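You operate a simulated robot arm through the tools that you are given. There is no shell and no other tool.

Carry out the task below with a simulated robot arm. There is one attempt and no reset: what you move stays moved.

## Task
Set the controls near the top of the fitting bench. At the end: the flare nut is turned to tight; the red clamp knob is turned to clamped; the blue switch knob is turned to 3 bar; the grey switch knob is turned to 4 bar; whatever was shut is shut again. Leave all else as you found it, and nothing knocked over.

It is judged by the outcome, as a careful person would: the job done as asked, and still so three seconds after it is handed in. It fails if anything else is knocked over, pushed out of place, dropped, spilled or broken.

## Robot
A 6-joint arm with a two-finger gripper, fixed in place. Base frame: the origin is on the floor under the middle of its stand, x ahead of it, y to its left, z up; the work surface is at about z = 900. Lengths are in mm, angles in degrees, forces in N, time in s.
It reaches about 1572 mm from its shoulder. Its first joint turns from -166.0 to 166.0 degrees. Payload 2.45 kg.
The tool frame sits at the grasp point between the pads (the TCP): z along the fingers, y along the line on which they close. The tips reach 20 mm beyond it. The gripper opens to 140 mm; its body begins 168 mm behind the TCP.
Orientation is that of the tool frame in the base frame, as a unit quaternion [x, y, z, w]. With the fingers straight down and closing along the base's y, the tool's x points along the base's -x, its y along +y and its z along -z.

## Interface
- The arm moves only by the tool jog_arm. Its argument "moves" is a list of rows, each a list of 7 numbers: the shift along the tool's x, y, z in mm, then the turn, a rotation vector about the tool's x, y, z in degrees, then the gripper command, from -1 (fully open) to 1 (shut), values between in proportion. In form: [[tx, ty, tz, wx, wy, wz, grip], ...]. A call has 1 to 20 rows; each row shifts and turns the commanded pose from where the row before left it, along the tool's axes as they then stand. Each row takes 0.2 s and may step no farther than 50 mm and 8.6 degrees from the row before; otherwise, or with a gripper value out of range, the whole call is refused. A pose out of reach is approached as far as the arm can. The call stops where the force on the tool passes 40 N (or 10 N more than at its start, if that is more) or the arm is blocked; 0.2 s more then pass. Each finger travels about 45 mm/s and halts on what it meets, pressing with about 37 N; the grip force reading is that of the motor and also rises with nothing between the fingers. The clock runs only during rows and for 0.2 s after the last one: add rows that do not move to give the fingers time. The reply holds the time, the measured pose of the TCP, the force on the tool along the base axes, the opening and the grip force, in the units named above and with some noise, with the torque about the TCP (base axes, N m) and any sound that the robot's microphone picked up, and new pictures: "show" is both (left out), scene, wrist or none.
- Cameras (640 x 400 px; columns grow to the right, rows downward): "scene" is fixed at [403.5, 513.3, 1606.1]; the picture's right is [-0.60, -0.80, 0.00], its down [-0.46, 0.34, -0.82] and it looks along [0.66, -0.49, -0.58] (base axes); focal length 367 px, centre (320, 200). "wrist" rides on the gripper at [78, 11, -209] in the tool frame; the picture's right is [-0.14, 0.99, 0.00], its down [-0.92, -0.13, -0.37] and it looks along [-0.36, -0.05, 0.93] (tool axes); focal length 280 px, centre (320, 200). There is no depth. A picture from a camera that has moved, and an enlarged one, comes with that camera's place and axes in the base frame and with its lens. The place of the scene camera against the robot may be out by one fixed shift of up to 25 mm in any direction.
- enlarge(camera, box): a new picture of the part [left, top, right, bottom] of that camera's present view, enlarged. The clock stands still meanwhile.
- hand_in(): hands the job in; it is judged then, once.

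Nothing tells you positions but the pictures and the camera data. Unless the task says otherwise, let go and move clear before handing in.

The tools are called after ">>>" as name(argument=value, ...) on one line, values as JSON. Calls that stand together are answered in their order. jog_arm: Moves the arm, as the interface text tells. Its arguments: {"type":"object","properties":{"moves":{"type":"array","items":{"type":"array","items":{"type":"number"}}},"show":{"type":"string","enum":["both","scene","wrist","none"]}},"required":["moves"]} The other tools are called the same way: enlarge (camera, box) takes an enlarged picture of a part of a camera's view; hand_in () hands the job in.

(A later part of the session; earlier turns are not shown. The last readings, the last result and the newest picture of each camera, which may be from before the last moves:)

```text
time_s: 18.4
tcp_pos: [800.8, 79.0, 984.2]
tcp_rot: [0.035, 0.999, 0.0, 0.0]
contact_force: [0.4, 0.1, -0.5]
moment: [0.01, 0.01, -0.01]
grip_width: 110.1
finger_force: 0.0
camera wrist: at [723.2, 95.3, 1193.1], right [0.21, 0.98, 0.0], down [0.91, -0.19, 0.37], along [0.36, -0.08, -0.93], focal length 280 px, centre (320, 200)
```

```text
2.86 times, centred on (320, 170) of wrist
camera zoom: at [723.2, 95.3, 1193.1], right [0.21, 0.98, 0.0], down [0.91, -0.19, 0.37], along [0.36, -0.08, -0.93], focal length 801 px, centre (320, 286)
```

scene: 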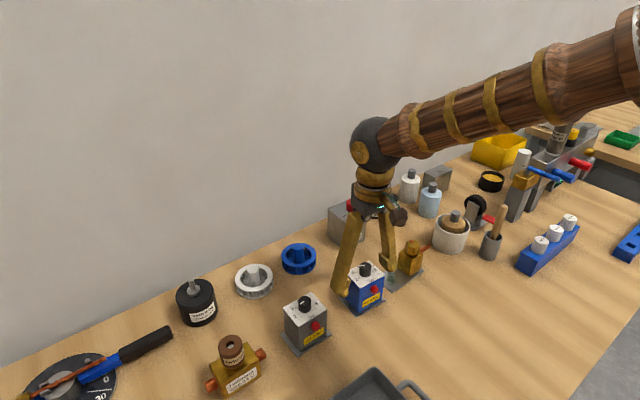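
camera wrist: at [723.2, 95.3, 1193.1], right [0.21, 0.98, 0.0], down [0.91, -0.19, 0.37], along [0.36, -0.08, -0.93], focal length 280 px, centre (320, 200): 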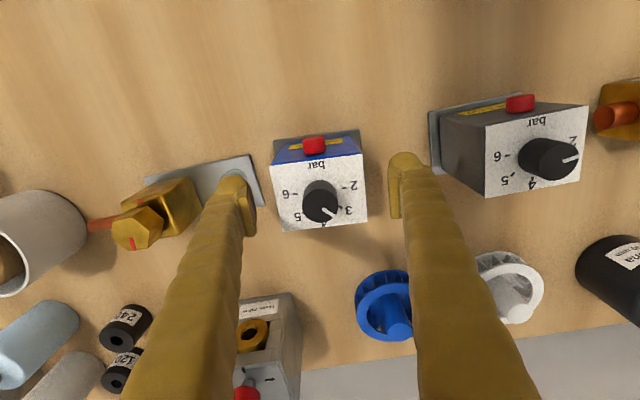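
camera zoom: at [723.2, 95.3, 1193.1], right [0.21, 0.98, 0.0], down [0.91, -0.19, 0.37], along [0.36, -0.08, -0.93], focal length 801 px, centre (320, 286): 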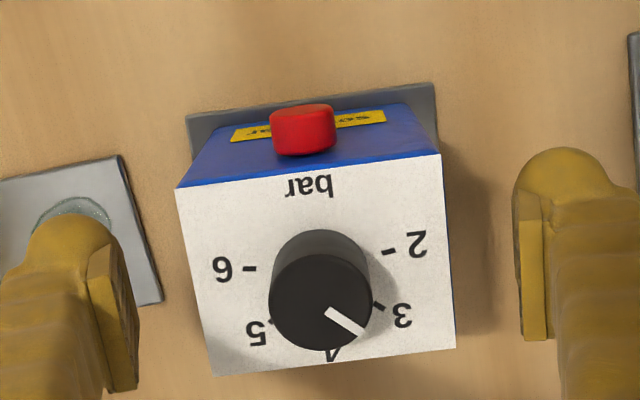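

The fingers are clear on both sides of the box. I'll close on it now.

>>> jog_arm(moves=[[0, 0, 0, 0, 0, 0, -0.3], [0, 0, 0, 0, 0, 0, -0.1], [0, 0, 0, 0, 0, 0, 0.05], [0, 0, 0, 0, 0, 0, 0.05], [0, 0, 0, 0, 0, 0, 0.05]], show="wrist")

>>> enlarge(camera="wrist", box=[230, 100, 410, 240])

```text
time_s: 19.6
tcp_pos: [801.5, 77.8, 983.9]
tcp_rot: [0.035, 0.999, 0.0, -0.001]
contact_force: [-0.1, -0.5, 2.2]
moment: [0.02, 0.04, -0.08]
grip_width: 71.2
finger_force: 36.9
camera wrist: at [723.2, 95.3, 1193.4], right [0.21, 0.98, 0.0], down [0.91, -0.19, 0.37], along [0.36, -0.08, -0.93], focal length 280 px, centre (320, 200)
```

wrist: 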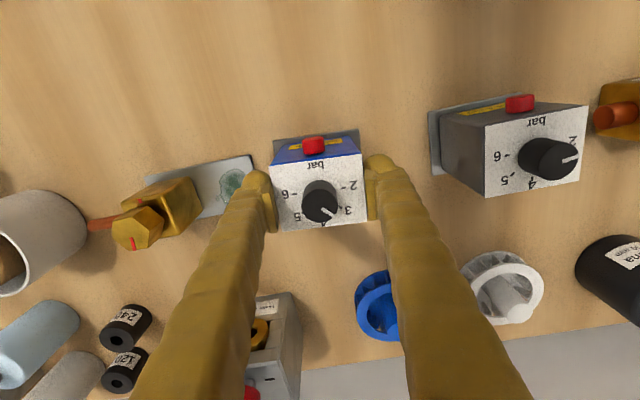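

```text
2.86 times, centred on (320, 170) of wrist
camera zoom: at [723.2, 95.3, 1193.4], right [0.21, 0.98, 0.0], down [0.91, -0.19, 0.37], along [0.36, -0.08, -0.93], focal length 801 px, centre (320, 286)
```

zoom: 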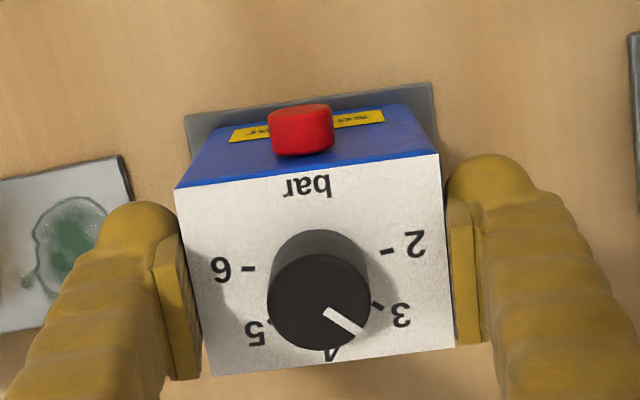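

The box is held at 71 mm and is still about 4.4° clockwise, 1 mm off its original centre. I'll rotate it back and shift it 1.2 mm in +y.

>>> jog_arm(moves=[[0, 0.6, 0, 0, 0, -2.2, 0.05], [0, 0.6, 0, 0, 0, -2.2, 0.05], [0, 0, 0, 0, 0, 0, 0.05]], show="wrist")

>>> enlarge(camera="wrist", box=[230, 100, 410, 240])

```text
time_s: 20.4
tcp_pos: [801.7, 80.9, 983.4]
tcp_rot: [-0.003, 1.0, -0.001, 0.0]
contact_force: [0.5, -0.2, 0.2]
moment: [-0.01, -0.02, 0.0]
grip_width: 71.1
finger_force: 37.0
camera wrist: at [722.9, 90.4, 1193.5], right [0.13, 0.99, 0.0], down [0.92, -0.12, 0.37], along [0.36, -0.05, -0.93], focal length 280 px, centre (320, 200)
```

wrist: 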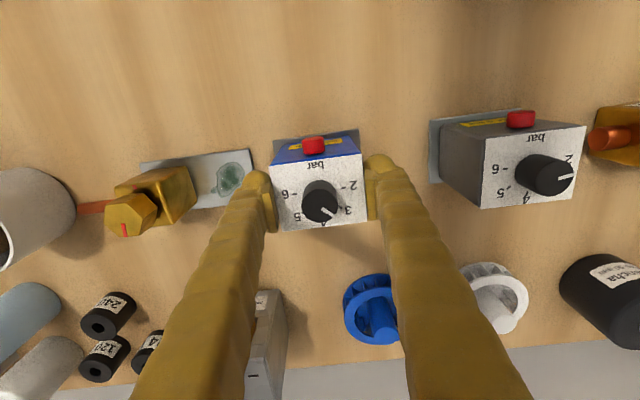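

```text
2.86 times, centred on (320, 170) of wrist
camera zoom: at [722.9, 90.4, 1193.5], right [0.13, 0.99, 0.0], down [0.92, -0.12, 0.37], along [0.36, -0.05, -0.93], focal length 801 px, centre (320, 286)
```

zoom: 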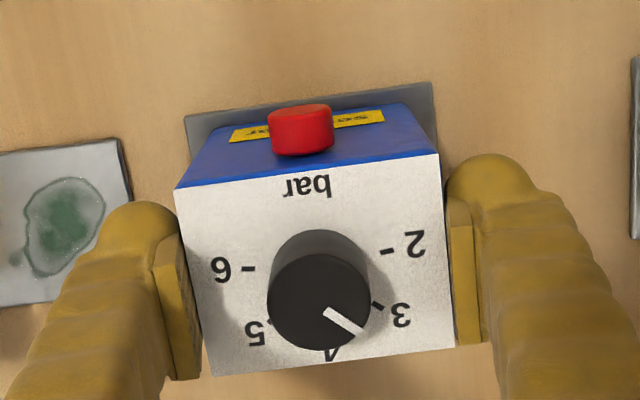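

The box is square with the neighbouring fixture again. I'll release, rise and check.

>>> jog_arm(moves=[[0, 0, 0, 0, 0, 0, -0.2], [0, 0, 0, 0, 0, 0, -0.57], [0, 0, 0, 0, 0, 0, -0.57], [0, 0, -35, 0, 0, 0, -0.57], [0, 0, -35, 0, 0, 0, -0.57], [0, 0, -36, 0, 0, 0, -0.57], [0, 0, 0, 0, 0, 0, -0.57]], show="both")

>>> enlarge(camera="wrist", box=[230, 100, 410, 240])

```text
time_s: 22.0
tcp_pos: [801.9, 79.3, 1091.2]
tcp_rot: [-0.003, 1.0, -0.001, 0.0]
contact_force: [0.8, 0.0, -1.4]
moment: [-0.01, 0.02, -0.01]
grip_width: 109.9
finger_force: 0.1
camera wrist: at [724.3, 89.7, 1301.7], right [0.13, 0.99, 0.0], down [0.92, -0.12, 0.37], along [0.37, -0.05, -0.93], focal length 280 px, centre (320, 200)
```

scene: 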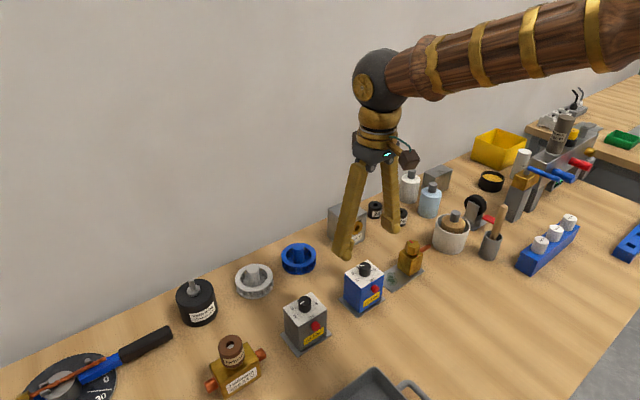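
wrist: 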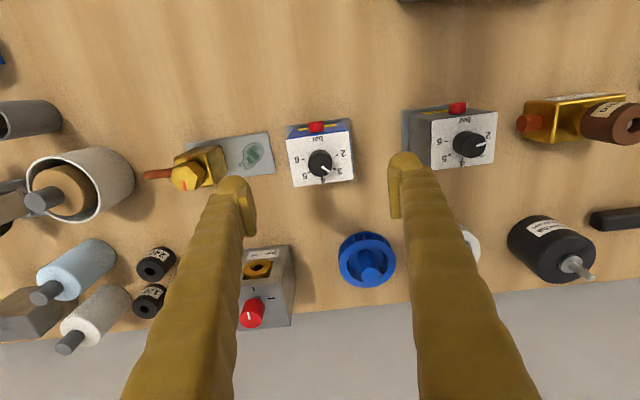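

```text
2.86 times, centred on (320, 170) of wrist
camera zoom: at [724.3, 89.7, 1301.7], right [0.13, 0.99, 0.0], down [0.92, -0.12, 0.37], along [0.37, -0.05, -0.93], focal length 801 px, centre (320, 286)
```

zoom: 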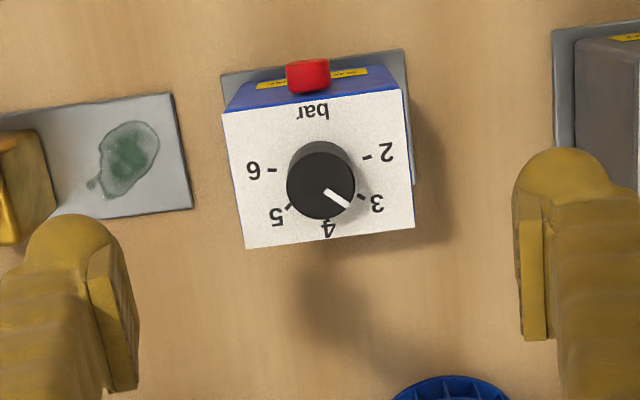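

The blue switch now reads 3 bar and its box is back within about 1 mm of where it was. Next I'll move over the grey box.

>>> jog_arm(moves=[[0.5, 40.4, 0, 0, 0, 0, -0.57], [0.5, 40.4, 0, 0, 0, 0, -0.57], [0.5, 40.4, 0, 0, 0, 0, -0.57], [0.5, 40.3, 0, 0, 0, 0, -0.57], [0, 0, 0, 0, 0, 0, -0.57]], show="wrist")

>>> enlarge(camera="wrist", box=[230, 100, 410, 240])

```text
time_s: 23.2
tcp_pos: [796.6, 240.2, 1090.3]
tcp_rot: [-0.003, 1.0, 0.0, 0.0]
contact_force: [-0.7, 0.5, -0.4]
moment: [-0.01, -0.01, -0.01]
grip_width: 109.5
finger_force: 0.1
camera wrist: at [718.7, 251.2, 1299.2], right [0.13, 0.99, 0.0], down [0.92, -0.12, 0.37], along [0.37, -0.05, -0.93], focal length 280 px, centre (320, 200)
```

wrist: 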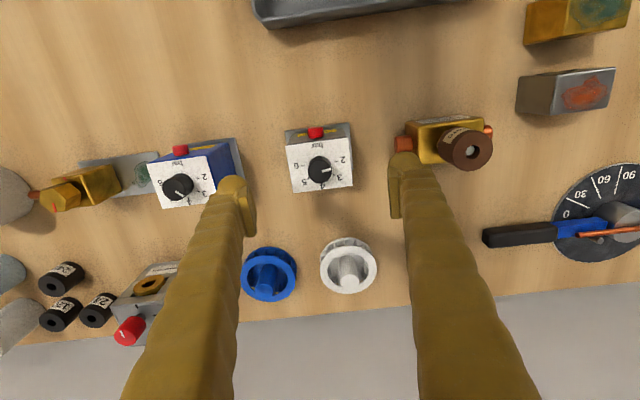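

```text
2.86 times, centred on (320, 170) of wrist
camera zoom: at [718.7, 251.2, 1299.2], right [0.13, 0.99, 0.0], down [0.92, -0.12, 0.37], along [0.37, -0.05, -0.93], focal length 801 px, centre (320, 286)
```

zoom: 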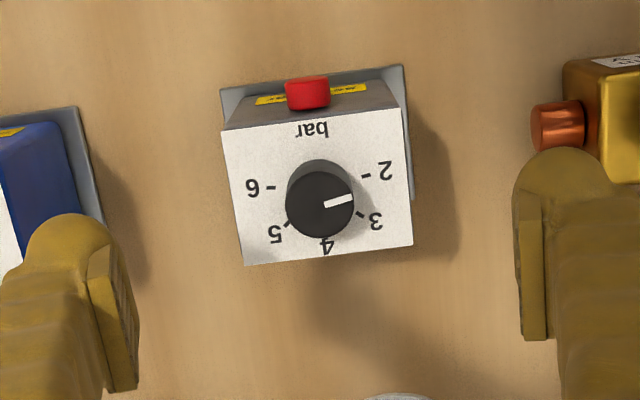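

The grey knob is at about (800, 240), 3.7 mm ahead of the tool in x. I'll correct that, turn the gripper back 50°, pre-close and lower to just above the knob.

>>> jog_arm(moves=[[-3.7, -0.1, 0, 0, 0, 0, 0.14], [0, 0, 0, 0, 0, -8.27, 0.14], [0, 0, 0, 0, 0, -8.27, 0.14], [0, 0, 0, 0, 0, -8.27, 0.14], [0, 0, 0, 0, 0, -8.27, 0.14], [0, 0, 0, 0, 0, -8.27, 0.14], [0, 0, 0, 0, 0, -8.25, 0.14], [0, 0, 25, 0, 0, 0, 0.14], [0, 0, 25, 0, 0, 0, 0.14], [0, 0, 0, 0, 0, 0, 0.14], [0, 0, 0, 0, 0, 0, 0.14]], show="both")

>>> enlarge(camera="wrist", box=[230, 100, 410, 240])

```text
time_s: 25.6
tcp_pos: [802.0, 243.5, 1040.8]
tcp_rot: [-0.423, 0.906, 0.0, 0.0]
contact_force: [-1.1, -0.6, -0.1]
moment: [0.01, 0.02, -0.02]
grip_width: 60.3
finger_force: 0.0
camera wrist: at [743.2, 191.0, 1250.4], right [-0.67, 0.74, 0.0], down [0.69, 0.62, 0.37], along [0.27, 0.25, -0.93], focal length 280 px, centre (320, 200)
```

scene: 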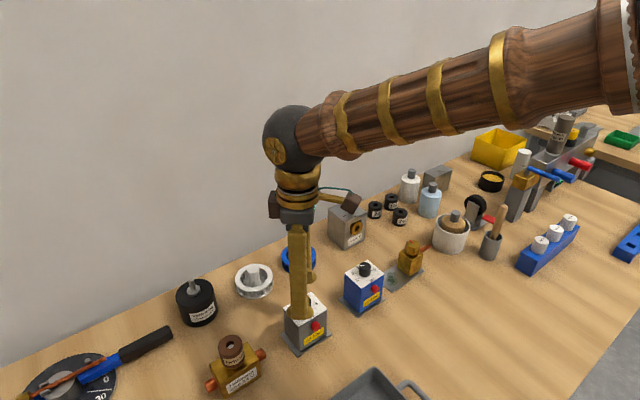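
wrist: 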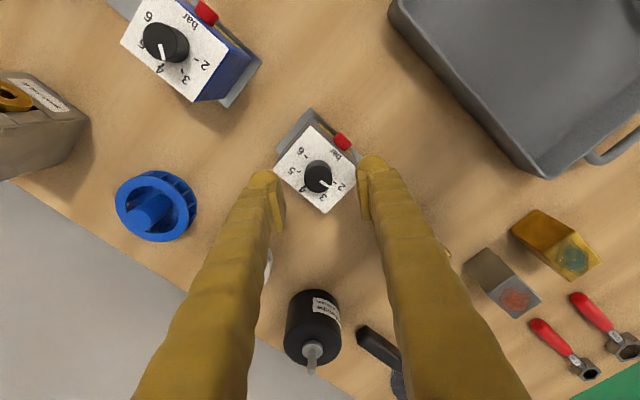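

```text
2.86 times, centred on (320, 170) of wrist
camera zoom: at [743.2, 191.0, 1250.4], right [-0.67, 0.74, 0.0], down [0.69, 0.62, 0.37], along [0.27, 0.25, -0.93], focal length 801 px, centre (320, 286)
```

zoom: 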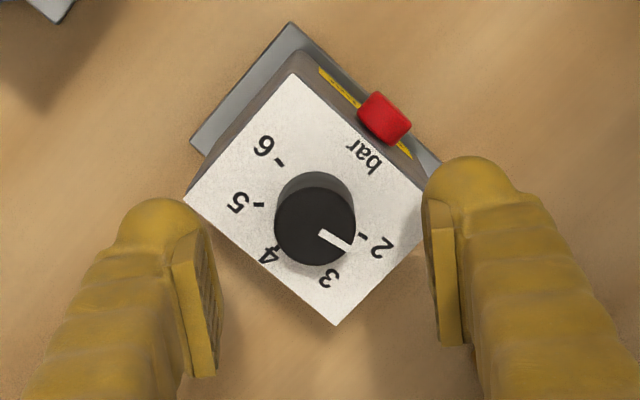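

The knob is about 3 mm off in tool x. I'll correct that and lower to TCP z ≈ 1011.

>>> jog_arm(moves=[[3.2, -0.8, 0, 0, 0, 0, 0.14], [0, 0, 15, 0, 0, 0, 0.14], [0, 0, 14.5, 0, 0, 0, 0.14], [0, 0, 0, 0, 0, 0, 0.14], [0, 0, 0, 0, 0, 0, 0.14]], show="wrist")

>>> enlarge(camera="wrist", box=[230, 100, 410, 240])

```text
time_s: 26.8
tcp_pos: [800.0, 238.8, 1010.7]
tcp_rot: [-0.422, 0.906, 0.0, 0.0]
contact_force: [-0.7, 0.8, 1.0]
moment: [0.05, 0.0, 0.02]
grip_width: 60.2
finger_force: 0.1
camera wrist: at [741.3, 185.7, 1220.0], right [-0.67, 0.74, 0.0], down [0.69, 0.62, 0.37], along [0.27, 0.25, -0.93], focal length 280 px, centre (320, 200)
```

wrist: 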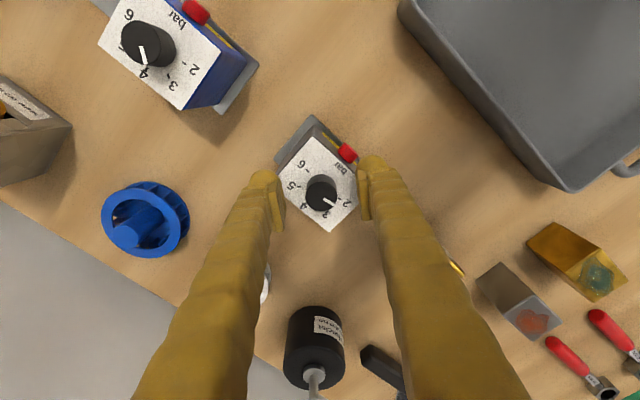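

```text
2.86 times, centred on (320, 170) of wrist
camera zoom: at [741.3, 185.7, 1220.0], right [-0.67, 0.74, 0.0], down [0.69, 0.62, 0.37], along [0.27, 0.25, -0.93], focal length 801 px, centre (320, 286)
```

zoom: 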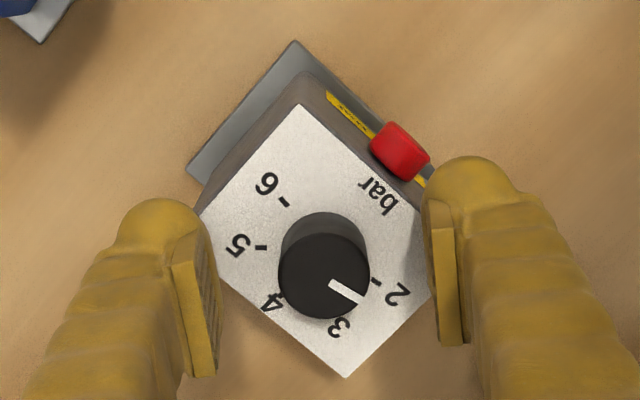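

The knob is now 1.7 mm off along tool x. I'll trim that and close.

>>> jog_arm(moves=[[-1.7, 0.8, 0, 0, 0, 0, 0.14], [0, 0, 0, 0, 0, 0, 0.14], [0, 0, 0, 0, 0, 0, 0.4], [0, 0, 0, 0, 0, 0, 0.6], [0, 0, 0, 0, 0, 0, 0.8], [0, 0, 0, 0, 0, 0, 0.8]], show="wrist")

>>> enlarge(camera="wrist", box=[230, 100, 410, 240])

```text
time_s: 28.2
tcp_pos: [799.9, 240.3, 1010.6]
tcp_rot: [-0.423, 0.906, 0.0, -0.001]
contact_force: [-0.2, 0.5, -0.7]
moment: [0.03, -0.01, 0.01]
grip_width: 24.3
finger_force: 37.0
camera wrist: at [741.9, 187.9, 1220.5], right [-0.67, 0.74, 0.0], down [0.69, 0.62, 0.37], along [0.27, 0.25, -0.93], focal length 280 px, centre (320, 200)
```

wrist: 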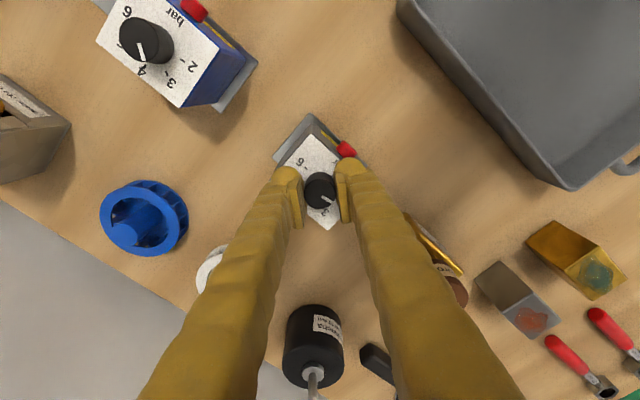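

```text
2.86 times, centred on (320, 170) of wrist
camera zoom: at [741.9, 187.9, 1220.5], right [-0.67, 0.74, 0.0], down [0.69, 0.62, 0.37], along [0.27, 0.25, -0.93], focal length 801 px, centre (320, 286)
```

zoom: 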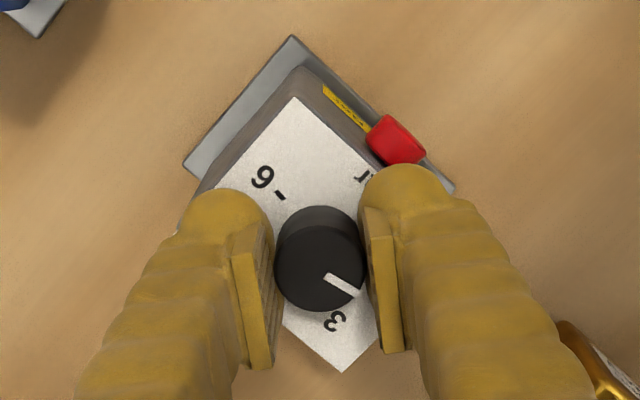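

The grip closed cleanly without shifting the box. I'll now press down to hold the box before turning.

>>> jog_arm(moves=[[0, 0, 1.5, 0, 0, 0, 0.8], [0, 0, 0, 0, 0, 0, 0.8]], show="none")

```text
time_s: 28.8
tcp_pos: [800.6, 239.2, 1011.0]
tcp_rot: [-0.423, 0.906, 0.0, 0.001]
contact_force: [1.0, -12.1, 21.7]
moment: [-0.42, 0.25, 0.0]
grip_width: 24.0
finger_force: 36.2
```

Downforce is about 22 N with 12 N sideways. I'll trim that slightly and begin the turn.

>>> jog_arm(moves=[[0.4, -0.3, 0.3, 0, 0, 0, 0.8], [0, 0, 0, 0, 0, 6, 0.8], [0, 0, 0, 0, 0, 6, 0.8], [0, 0, 0, 0, 0, 6, 0.8], [0, 0, 0, 0, 0, 7, 0.8], [0, 0, 0, 0, 0, 0, 0.8]], show="wrist")

>>> enlarge(camera="wrist", box=[230, 100, 410, 240])

```text
time_s: 30.2
tcp_pos: [800.7, 240.2, 1010.3]
tcp_rot: [-0.216, 0.976, 0.001, 0.0]
contact_force: [9.7, -3.9, 20.3]
moment: [0.06, -0.4, 0.05]
grip_width: 24.1
finger_force: 36.9
camera wrist: at [725.0, 217.8, 1219.6], right [-0.29, 0.96, 0.0], down [0.89, 0.27, 0.37], along [0.35, 0.11, -0.93], focal length 280 px, centre (320, 200)
```

wrist: 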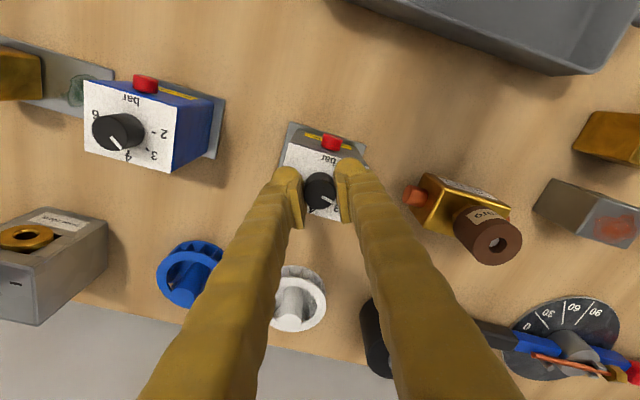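

```text
2.86 times, centred on (320, 170) of wrist
camera zoom: at [725.0, 217.8, 1219.6], right [-0.29, 0.96, 0.0], down [0.89, 0.27, 0.37], along [0.35, 0.11, -0.93], focal length 801 px, centre (320, 286)
```

zoom: 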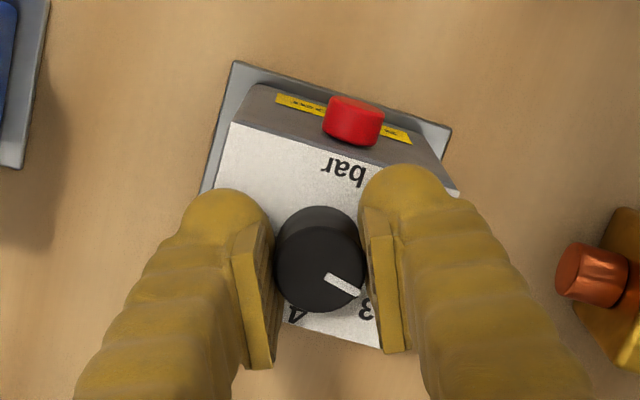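

The box stayed square while the knob turned 25°. I'll continue another 50° under the same downforce.

>>> jog_arm(moves=[[0, 0, 0.2, 0, 0, 6, 0.8], [0, 0, 0, 0, 0, 6, 0.8], [0, 0, 0, 0, 0, 6, 0.8], [0, 0, 0, 0, 0, 7, 0.8], [0, 0, 0, 0, 0, 0, 0.8]], show="wrist")

>>> enlarge(camera="wrist", box=[230, 100, 410, 240])

```text
time_s: 31.4
tcp_pos: [798.9, 240.2, 1009.2]
tcp_rot: [0.001, 1.0, 0.0, 0.0]
contact_force: [-1.4, -11.5, 20.0]
moment: [-0.16, 0.21, 0.03]
grip_width: 24.2
finger_force: 36.9
camera wrist: at [721.7, 251.9, 1219.5], right [0.14, 0.99, 0.0], down [0.92, -0.13, 0.37], along [0.36, -0.05, -0.93], focal length 280 px, centre (320, 200)
```

wrist: 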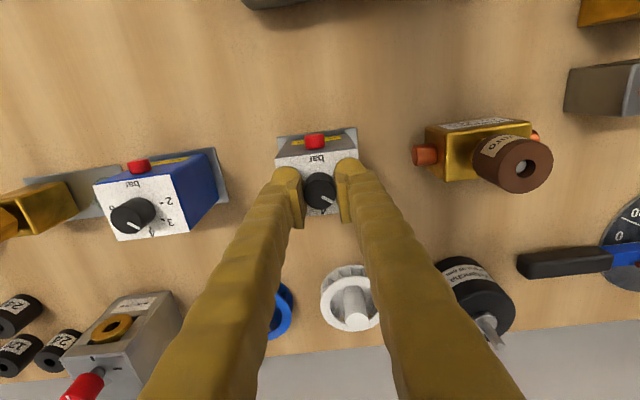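

```text
2.86 times, centred on (320, 170) of wrist
camera zoom: at [721.7, 251.9, 1219.5], right [0.14, 0.99, 0.0], down [0.92, -0.13, 0.37], along [0.36, -0.05, -0.93], focal length 801 px, centre (320, 286)
```

zoom: 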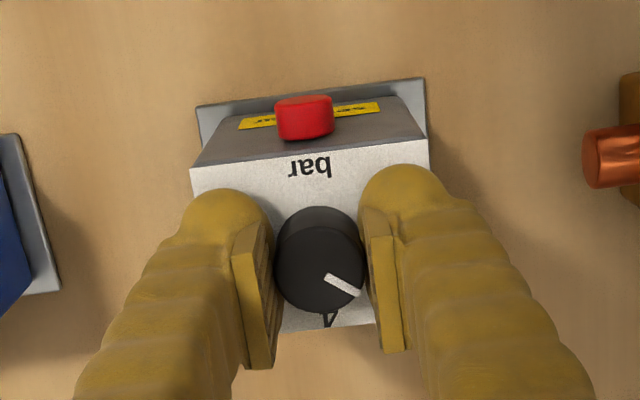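

The box is within about 1° of square and the knob is about halfway. I'll keep turning, in two more 25° parts.

>>> jog_arm(moves=[[0, -0.4, 0.3, 0, 0, 6, 0.8], [0, 0, 0, 0, 0, 6, 0.8], [0, 0, 0, 0, 0, 6, 0.8], [0, 0, 0, 0, 0, 7, 0.8], [0, 0, 0, 0, 0, 0, 0.8]], show="wrist")

>>> enlarge(camera="wrist", box=[230, 100, 410, 240])

```text
time_s: 32.6
tcp_pos: [800.4, 239.5, 1010.7]
tcp_rot: [0.217, 0.976, 0.0, 0.0]
contact_force: [-0.3, -4.2, 11.7]
moment: [-0.02, -0.03, 0.04]
grip_width: 24.0
finger_force: 36.7
camera wrist: at [733.3, 283.9, 1219.3], right [0.54, 0.84, 0.0], down [0.78, -0.51, 0.37], along [0.31, -0.2, -0.93], focal length 280 px, centre (320, 200)
```

wrist: 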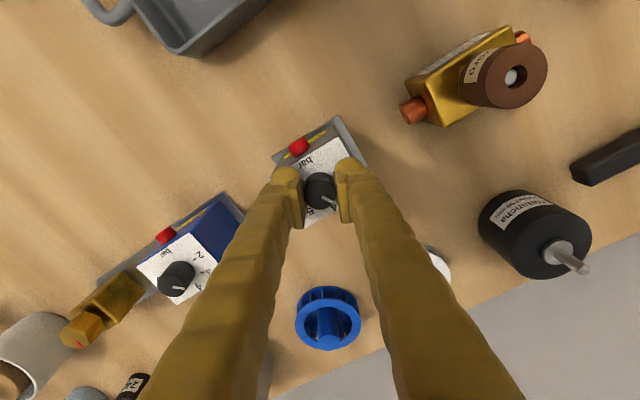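

```text
2.86 times, centred on (320, 170) of wrist
camera zoom: at [733.3, 283.9, 1219.3], right [0.54, 0.84, 0.0], down [0.78, -0.51, 0.37], along [0.31, -0.2, -0.93], focal length 801 px, centre (320, 286)
```

zoom: 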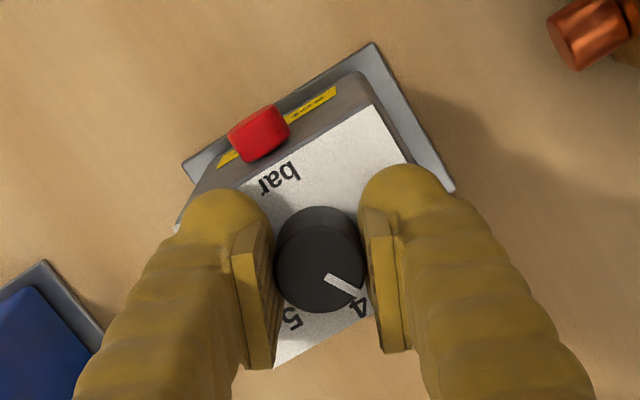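

The box is still square. I'll restore the downforce and turn the last 25°.

>>> jog_arm(moves=[[0, 0, 0.8, 0, 0, 0, 0.8], [0, 0, 0, 0, 0, 6, 0.8], [0, 0, 0, 0, 0, 6, 0.8], [0, 0, 0, 0, 0, 6, 0.8], [0, 0, 0, 0, 0, 7, 0.8], [0, 0, 0, 0, 0, 0, 0.8]], show="wrist")

>>> enlarge(camera="wrist", box=[230, 100, 410, 240])

```text
time_s: 34.0
tcp_pos: [800.0, 240.5, 1009.5]
tcp_rot: [0.423, 0.906, 0.0, 0.0]
contact_force: [-3.4, -0.9, 10.5]
moment: [-0.15, -0.13, 0.0]
grip_width: 24.4
finger_force: 36.4
camera wrist: at [758.3, 307.5, 1219.0], right [0.85, 0.53, 0.0], down [0.49, -0.79, 0.37], along [0.2, -0.31, -0.93], focal length 280 px, centre (320, 200)
```

wrist: 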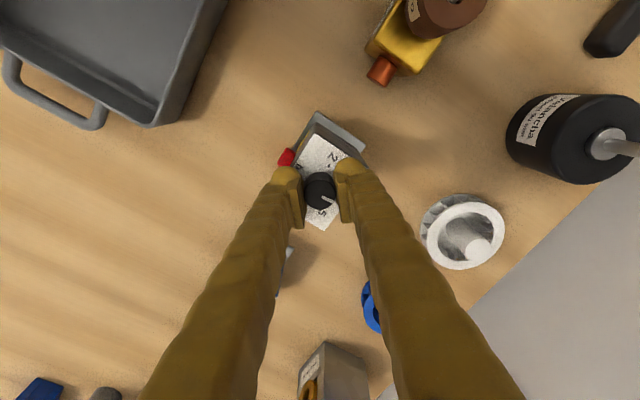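

```text
2.86 times, centred on (320, 170) of wrist
camera zoom: at [758.3, 307.5, 1219.0], right [0.85, 0.53, 0.0], down [0.49, -0.79, 0.37], along [0.2, -0.31, -0.93], focal length 801 px, centre (320, 286)
```

zoom: 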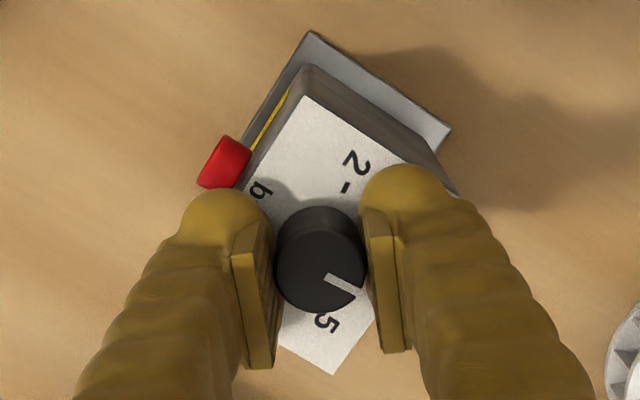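

The box stayed square through the turn. I'll release, rise, and rotate back to view the dial.

>>> jog_arm(moves=[[0, 0, -0.8, 0, 0, 0, 0.8], [0, 0, 0, 0, 0, 0, 0.5], [0, 0, 0, 0, 0, 0, 0.14], [0, 0, 0, 0, 0, 0, 0.14], [0, 0, -30, 0, 0, 0, 0.14], [0, 0, -30, 0, 0, 0, 0.14], [0, 0, 0, 0, 0, -8.3, 0.14], [0, 0, 0, 0, 0, -8.3, 0.14], [0, 0, 0, 0, 0, -8.3, 0.14], [0, 0, 0, 0, 0, 0, 0.14]], show="wrist")

>>> enlarge(camera="wrist", box=[275, 110, 365, 206])

>>> enlarge(camera="scene", box=[270, 250, 410, 360])

```text
time_s: 36.2
tcp_pos: [801.4, 239.1, 1069.3]
tcp_rot: [0.218, 0.976, 0.0, 0.0]
contact_force: [0.0, 0.2, 0.4]
moment: [0.0, 0.02, -0.03]
grip_width: 60.2
finger_force: 0.0
camera wrist: at [734.3, 283.5, 1279.0], right [0.54, 0.84, 0.0], down [0.78, -0.51, 0.37], along [0.31, -0.2, -0.93], focal length 280 px, centre (320, 200)
```

wrist: 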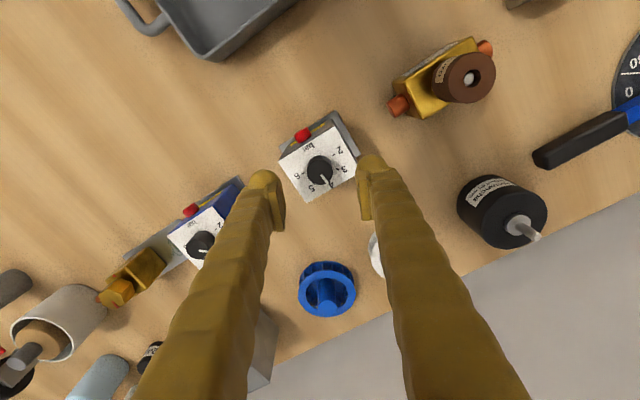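

```text
4.17 times, centred on (320, 158) of wrist
camera zoom: at [734.3, 283.5, 1279.0], right [0.54, 0.84, 0.0], down [0.78, -0.51, 0.37], along [0.31, -0.2, -0.93], focal length 1168 px, centre (320, 375)
```

zoom: 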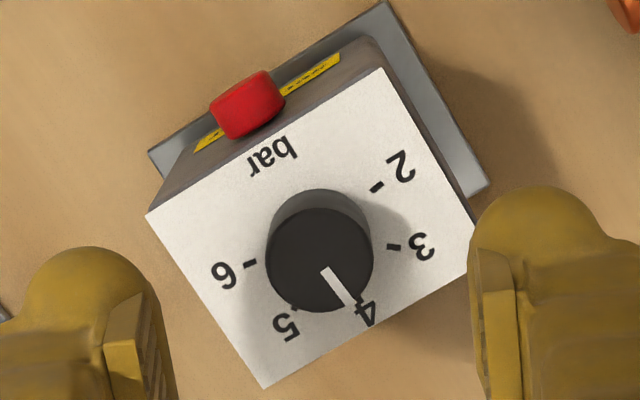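

```text
3.64 times, centred on (340, 305) of scene
camera zoom: at [403.5, 513.3, 1606.1], right [-0.6, -0.8, 0.0], down [-0.46, 0.34, -0.82], along [0.66, -0.49, -0.58], focal length 1334 px, centre (247, -182)
```

zoom: 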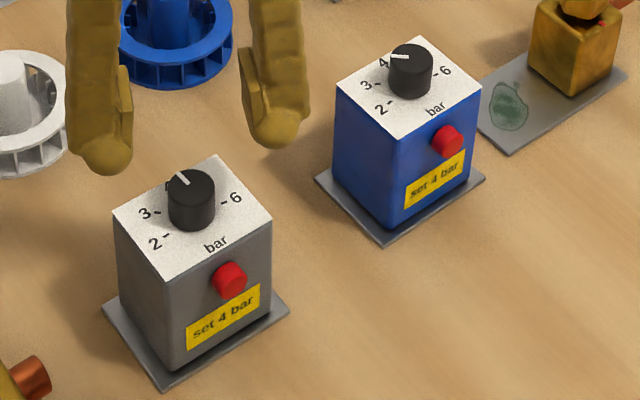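

The grey switch points at 4 bar within about 2°, and the box is essentially unmoved. Next I'll rise and move over the red clamp knob on the heater box.

>>> jog_arm(moves=[[0, 0, -30, 0, 0, -8.3, 0.14], [0, 0, -30, 0, 0, -8.3, 0.14], [0, 0, 0, 0, 0, -8.4, 0.14], [-22, -34.1, 0, 0, 0, 0, -0.2], [-22, -34.1, 0, 0, 0, 0, -0.2], [-22, -34.1, 0, 0, 0, 0, -0.2], [-22, -34.1, 0, 0, 0, 0, -0.2], [-22, -34.1, 0, 0, 0, 0, -0.2], [-22, -34.1, 0, 0, 0, 0, -0.2], [-22, -34.1, 0, 0, 0, 0, -0.2], [-22, -34.1, 0, 0, 0, 0, -0.2], [0, 0, 0, 0, 0, 0, -0.2]], show="both")

>>> enlarge(camera="wrist", box=[230, 100, 410, 240])

```text
time_s: 38.8
tcp_pos: [972.3, -30.3, 1130.9]
tcp_rot: [0.002, 1.0, 0.0, 0.001]
contact_force: [-0.5, -0.2, 0.2]
moment: [-0.02, 0.01, 0.0]
grip_width: 84.0
finger_force: 0.1
camera wrist: at [893.4, -17.7, 1339.7], right [0.14, 0.99, 0.0], down [0.92, -0.13, 0.37], along [0.36, -0.05, -0.93], focal length 280 px, centre (320, 200)
```

scene: 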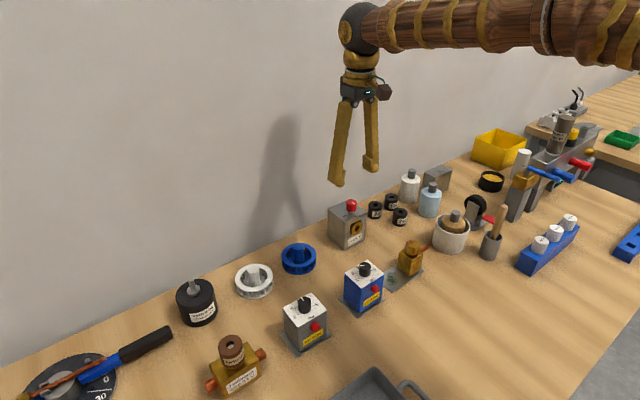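
wrist: 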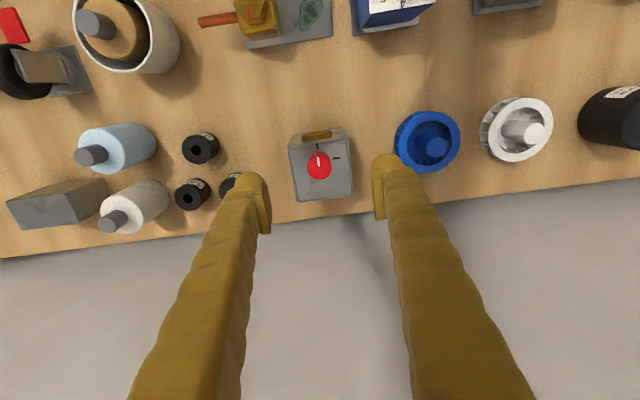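

```text
2.86 times, centred on (320, 170) of wrist
camera zoom: at [893.4, -17.7, 1339.7], right [0.14, 0.99, 0.0], down [0.92, -0.13, 0.37], along [0.36, -0.05, -0.93], focal length 801 px, centre (320, 286)
```

zoom: 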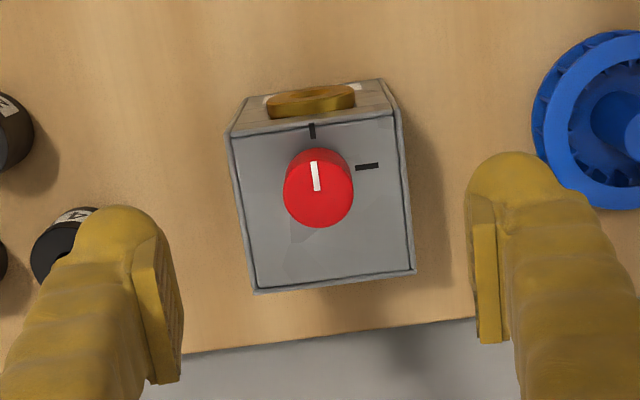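

The red knob is at about (975.5, -30), with its top at z ≈ 1027 and the heater box top at z ≈ 998. I'll zoom in on its pointer before gripping.

>>> enlarge(camera="wrist", box=[285, 125, 355, 205])

>>> enlarge(camera="scene", box=[325, 195, 375, 250])

```text
5.00 times, centred on (320, 165) of wrist
camera zoom: at [893.4, -17.7, 1339.7], right [0.14, 0.99, 0.0], down [0.92, -0.13, 0.37], along [0.36, -0.05, -0.93], focal length 1402 px, centre (320, 375)
```

zoom: 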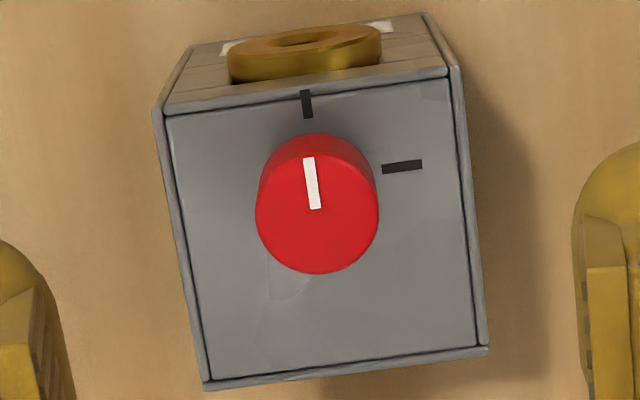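

```text
7.27 times, centred on (350, 222) of scene
camera zoom: at [403.5, 513.3, 1606.1], right [-0.6, -0.8, 0.0], down [-0.46, 0.34, -0.82], along [0.66, -0.49, -0.58], focal length 2667 px, centre (102, 36)
```

zoom: 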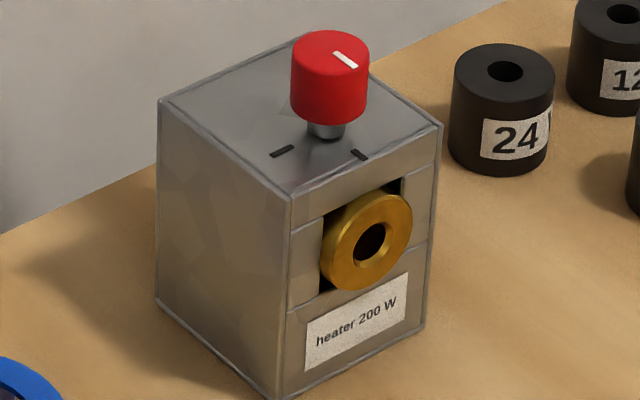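

The clamp pointer sits on the front tick, so it needs 90° clockwise to reach the side tick. I'll centre on it, turn the gripper back 45° and lower to just above.

>>> jog_arm(moves=[[-4.1, -1.2, 0, 0, 0, 0, 0.14], [0, 0, 0, 0, 0, -7.5, 0.14], [0, 0, 0, 0, 0, -7.5, 0.14], [0, 0, 0, 0, 0, -7.5, 0.14], [0, 0, 0, 0, 0, -7.5, 0.14], [0, 0, 0, 0, 0, -7.5, 0.14], [0, 0, 0, 0, 0, -7.5, 0.14], [0, 0, 35, 0, 0, 0, 0.14], [0, 0, 35, 0, 0, 0, 0.14], [0, 0, 0, 0, 0, 0, 0.14], [0, 0, 0, 0, 0, 0, 0.14]], show="both")

>>> enlarge(camera="wrist", box=[230, 100, 410, 240])

```text
time_s: 41.2
tcp_pos: [981.0, -32.7, 1058.8]
tcp_rot: [-0.382, 0.924, 0.0, 0.0]
contact_force: [0.5, 0.1, -0.4]
moment: [0.0, 0.01, 0.02]
grip_width: 60.3
finger_force: 0.0
camera wrist: at [917.8, -79.7, 1268.4], right [-0.6, 0.8, 0.0], down [0.74, 0.56, 0.37], along [0.29, 0.22, -0.93], focal length 280 px, centre (320, 200)
```

scene: 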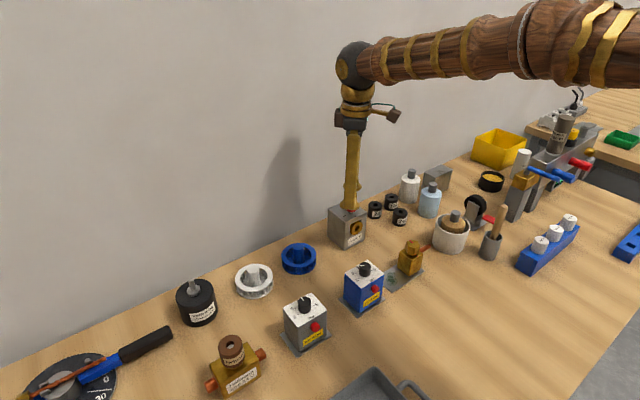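
wrist: 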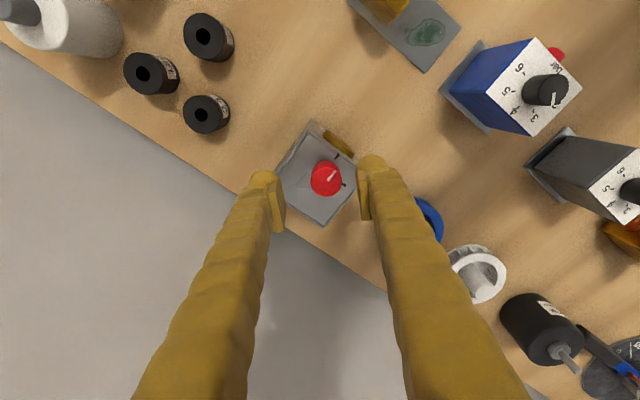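

```text
2.86 times, centred on (320, 170) of wrist
camera zoom: at [917.8, -79.7, 1268.4], right [-0.6, 0.8, 0.0], down [0.74, 0.56, 0.37], along [0.29, 0.22, -0.93], focal length 801 px, centre (320, 286)
```

zoom: 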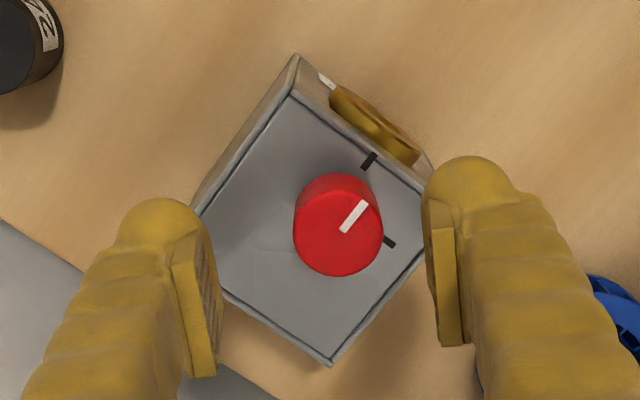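

The knob is 5.9 mm off along the closing direction. I'll correct it and lower to about z = 1032 to check again.

>>> jog_arm(moves=[[1.1, 5.9, 0, 0, 0, 0, 0.14], [0, 0, 13, 0, 0, 0, 0.14], [0, 0, 13, 0, 0, 0, 0.14], [0, 0, 0, 0, 0, 0, 0.14], [0, 0, 0, 0, 0, 0, 0.14]], show="wrist")

>>> enlarge(camera="wrist", box=[230, 100, 410, 240])

>>> enlarge(camera="scene", box=[310, 160, 400, 260])

```text
time_s: 42.4
tcp_pos: [974.2, -29.9, 1033.5]
tcp_rot: [-0.381, 0.925, 0.0, 0.0]
contact_force: [-0.3, -0.4, 1.0]
moment: [-0.01, 0.02, 0.01]
grip_width: 60.1
finger_force: 0.2
camera wrist: at [911.5, -76.4, 1243.0], right [-0.6, 0.8, 0.0], down [0.74, 0.56, 0.37], along [0.29, 0.22, -0.93], focal length 280 px, centre (320, 200)
```

wrist: 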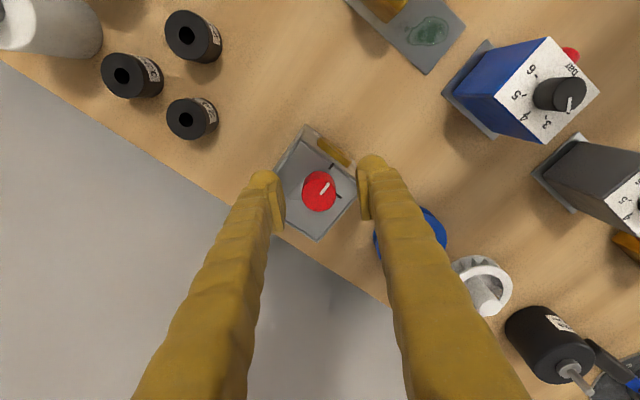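

```text
2.86 times, centred on (320, 170) of wrist
camera zoom: at [911.5, -76.4, 1243.0], right [-0.6, 0.8, 0.0], down [0.74, 0.56, 0.37], along [0.29, 0.22, -0.93], focal length 801 px, centre (320, 286)
```

zoom: 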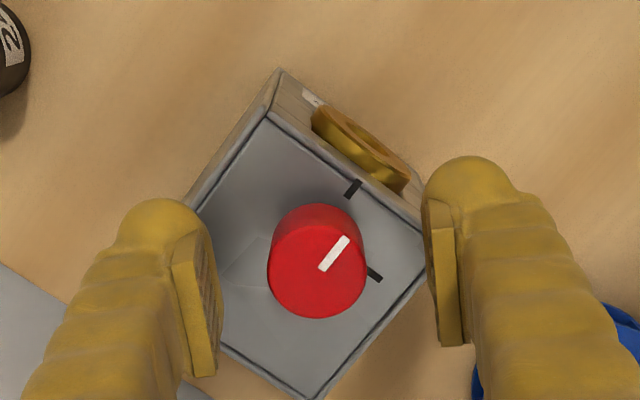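

```text
4.00 times, centred on (355, 210) of scene
camera zoom: at [403.5, 513.3, 1606.1], right [-0.6, -0.8, 0.0], down [-0.46, 0.34, -0.82], along [0.66, -0.49, -0.58], focal length 1467 px, centre (180, 160)
```

zoom: 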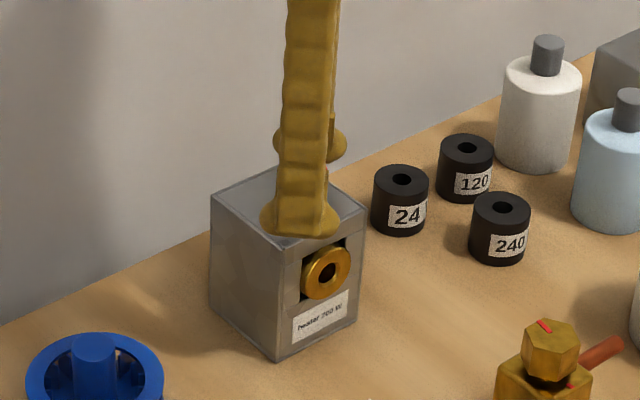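

The knob is almost centred now. I'll trim 1 mm, lower 8 mm and close.

>>> jog_arm(moves=[[-0.9, -0.9, 8, 0, 0, 0, 0.14], [0, 0, 0, 0, 0, 0, 0.14], [0, 0, 0, 0, 0, 0, 0.35], [0, 0, 0, 0, 0, 0, 0.55], [0, 0, 0, 0, 0, 0, 0.75], [0, 0, 0, 0, 0, 0, 0.75]], show="wrist")

>>> enlarge(camera="wrist", box=[230, 100, 410, 240])

>>> enlarge(camera="scene", box=[310, 160, 400, 260])

```text
time_s: 43.8
tcp_pos: [975.2, -30.2, 1025.2]
tcp_rot: [-0.381, 0.925, -0.001, 0.0]
contact_force: [1.3, -1.1, -0.1]
moment: [0.02, -0.02, 0.0]
grip_width: 26.2
finger_force: 36.1
camera wrist: at [912.4, -76.7, 1234.6], right [-0.6, 0.8, 0.0], down [0.74, 0.56, 0.37], along [0.29, 0.22, -0.93], focal length 280 px, centre (320, 200)
```

wrist: 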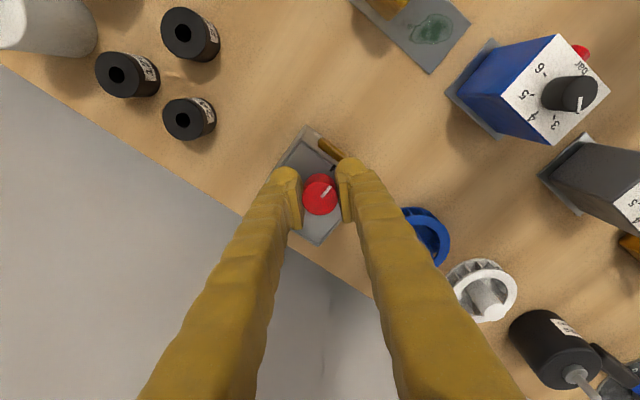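

```text
2.86 times, centred on (320, 170) of wrist
camera zoom: at [912.4, -76.7, 1234.6], right [-0.6, 0.8, 0.0], down [0.74, 0.56, 0.37], along [0.29, 0.22, -0.93], focal length 801 px, centre (320, 286)
```

zoom: 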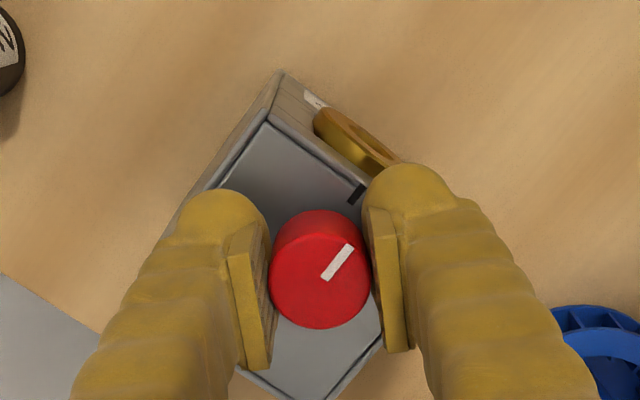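

```text
4.00 times, centred on (355, 210) of scene
camera zoom: at [403.5, 513.3, 1606.1], right [-0.6, -0.8, 0.0], down [-0.46, 0.34, -0.82], along [0.66, -0.49, -0.58], focal length 1467 px, centre (180, 160)
```

zoom: 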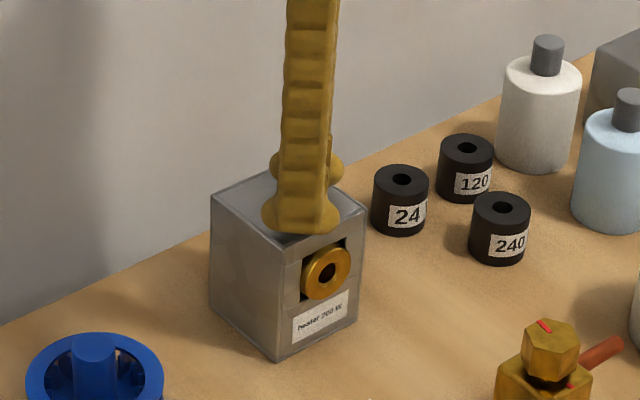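

The red knob is gripped at 26 mm with no box movement. I'll press down lightly before turning.

>>> jog_arm(moves=[[0, 0, 1.5, 0, 0, 0, 0.8], [0, 0, 0, 0, 0, 0, 0.8]], show="none")

```text
time_s: 44.4
tcp_pos: [976.5, -30.0, 1024.1]
tcp_rot: [-0.382, 0.924, 0.0, 0.0]
contact_force: [-3.9, -0.2, 11.2]
moment: [-0.12, 0.17, 0.01]
grip_width: 26.0
finger_force: 37.1
```

>>> jog_arm(moves=[[0, 0, 1.0, 0, 0, 0, 0.8], [0, 0, 0, 0, 0, 6, 0.8], [0, 0, 0, 0, 0, 6, 0.8], [0, 0, 0, 0, 0, 6, 0.8], [0, 0, 0, 0, 0, 7, 0.8], [0, 0, 0, 0, 0, 0, 0.8]], show="wrist")

>>> enlarge(camera="wrist", box=[230, 100, 410, 240])

```text
time_s: 45.8
tcp_pos: [976.3, -30.4, 1023.8]
tcp_rot: [-0.172, 0.985, 0.0, 0.001]
contact_force: [-2.3, 7.1, 29.4]
moment: [0.14, -0.07, 0.01]
grip_width: 26.7
finger_force: 36.8
camera wrist: at [898.5, -45.9, 1233.0], right [-0.21, 0.98, 0.0], down [0.91, 0.19, 0.37], along [0.36, 0.08, -0.93], focal length 280 px, centre (320, 200)
```

wrist: 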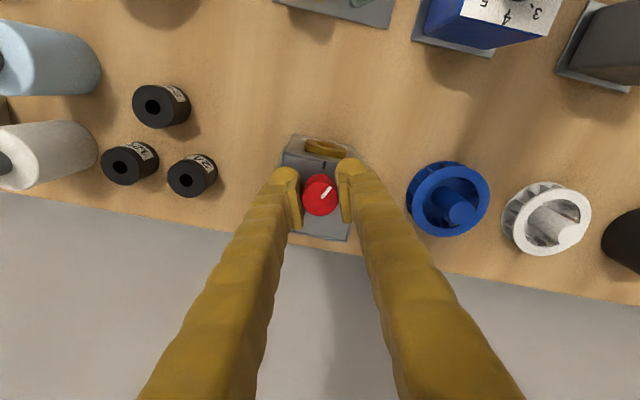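

```text
2.86 times, centred on (320, 170) of wrist
camera zoom: at [898.5, -45.9, 1233.0], right [-0.21, 0.98, 0.0], down [0.91, 0.19, 0.37], along [0.36, 0.08, -0.93], focal length 801 px, centre (320, 286)
```

zoom: 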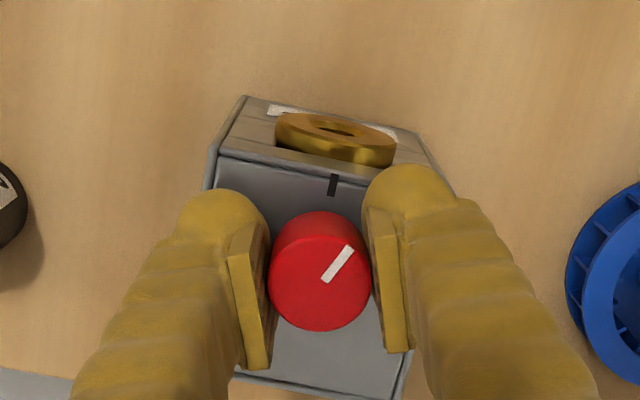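

The knob is turning and the box is holding still. I'll continue another 25°.

>>> jog_arm(moves=[[0, 0, 0, 0, 0, 6, 0.8], [0, 0, 0, 0, 0, 6, 0.8], [0, 0, 0, 0, 0, 6, 0.8], [0, 0, 0, 0, 0, 7, 0.8], [0, 0, 0, 0, 0, 0, 0.8]], show="wrist")

>>> enlarge(camera="wrist", box=[230, 100, 410, 240])

```text
time_s: 47.0
tcp_pos: [974.4, -28.6, 1022.8]
tcp_rot: [0.045, 0.999, 0.001, -0.001]
contact_force: [0.2, 1.2, -0.1]
moment: [0.03, 0.07, -0.03]
grip_width: 24.6
finger_force: 37.4
camera wrist: at [898.5, -10.9, 1232.3], right [0.23, 0.97, 0.0], down [0.91, -0.21, 0.37], along [0.36, -0.08, -0.93], focal length 280 px, centre (320, 200)
```

wrist: 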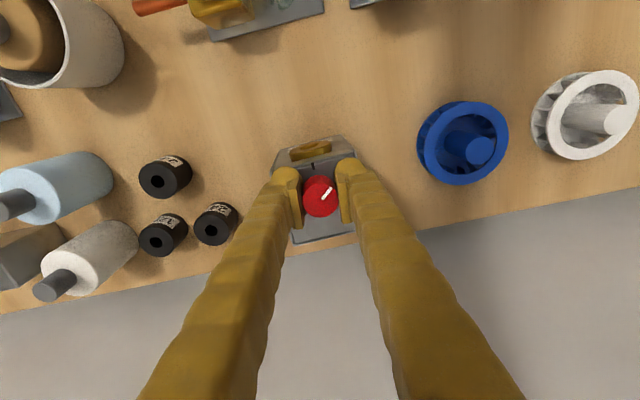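

```text
2.86 times, centred on (320, 170) of wrist
camera zoom: at [898.5, -10.9, 1232.3], right [0.23, 0.97, 0.0], down [0.91, -0.21, 0.37], along [0.36, -0.08, -0.93], focal length 801 px, centre (320, 286)
```

zoom: 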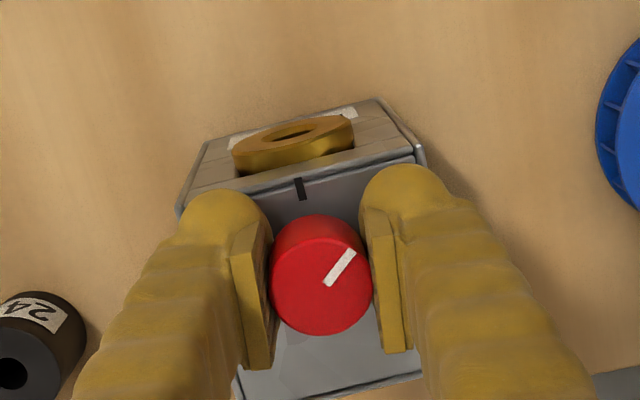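

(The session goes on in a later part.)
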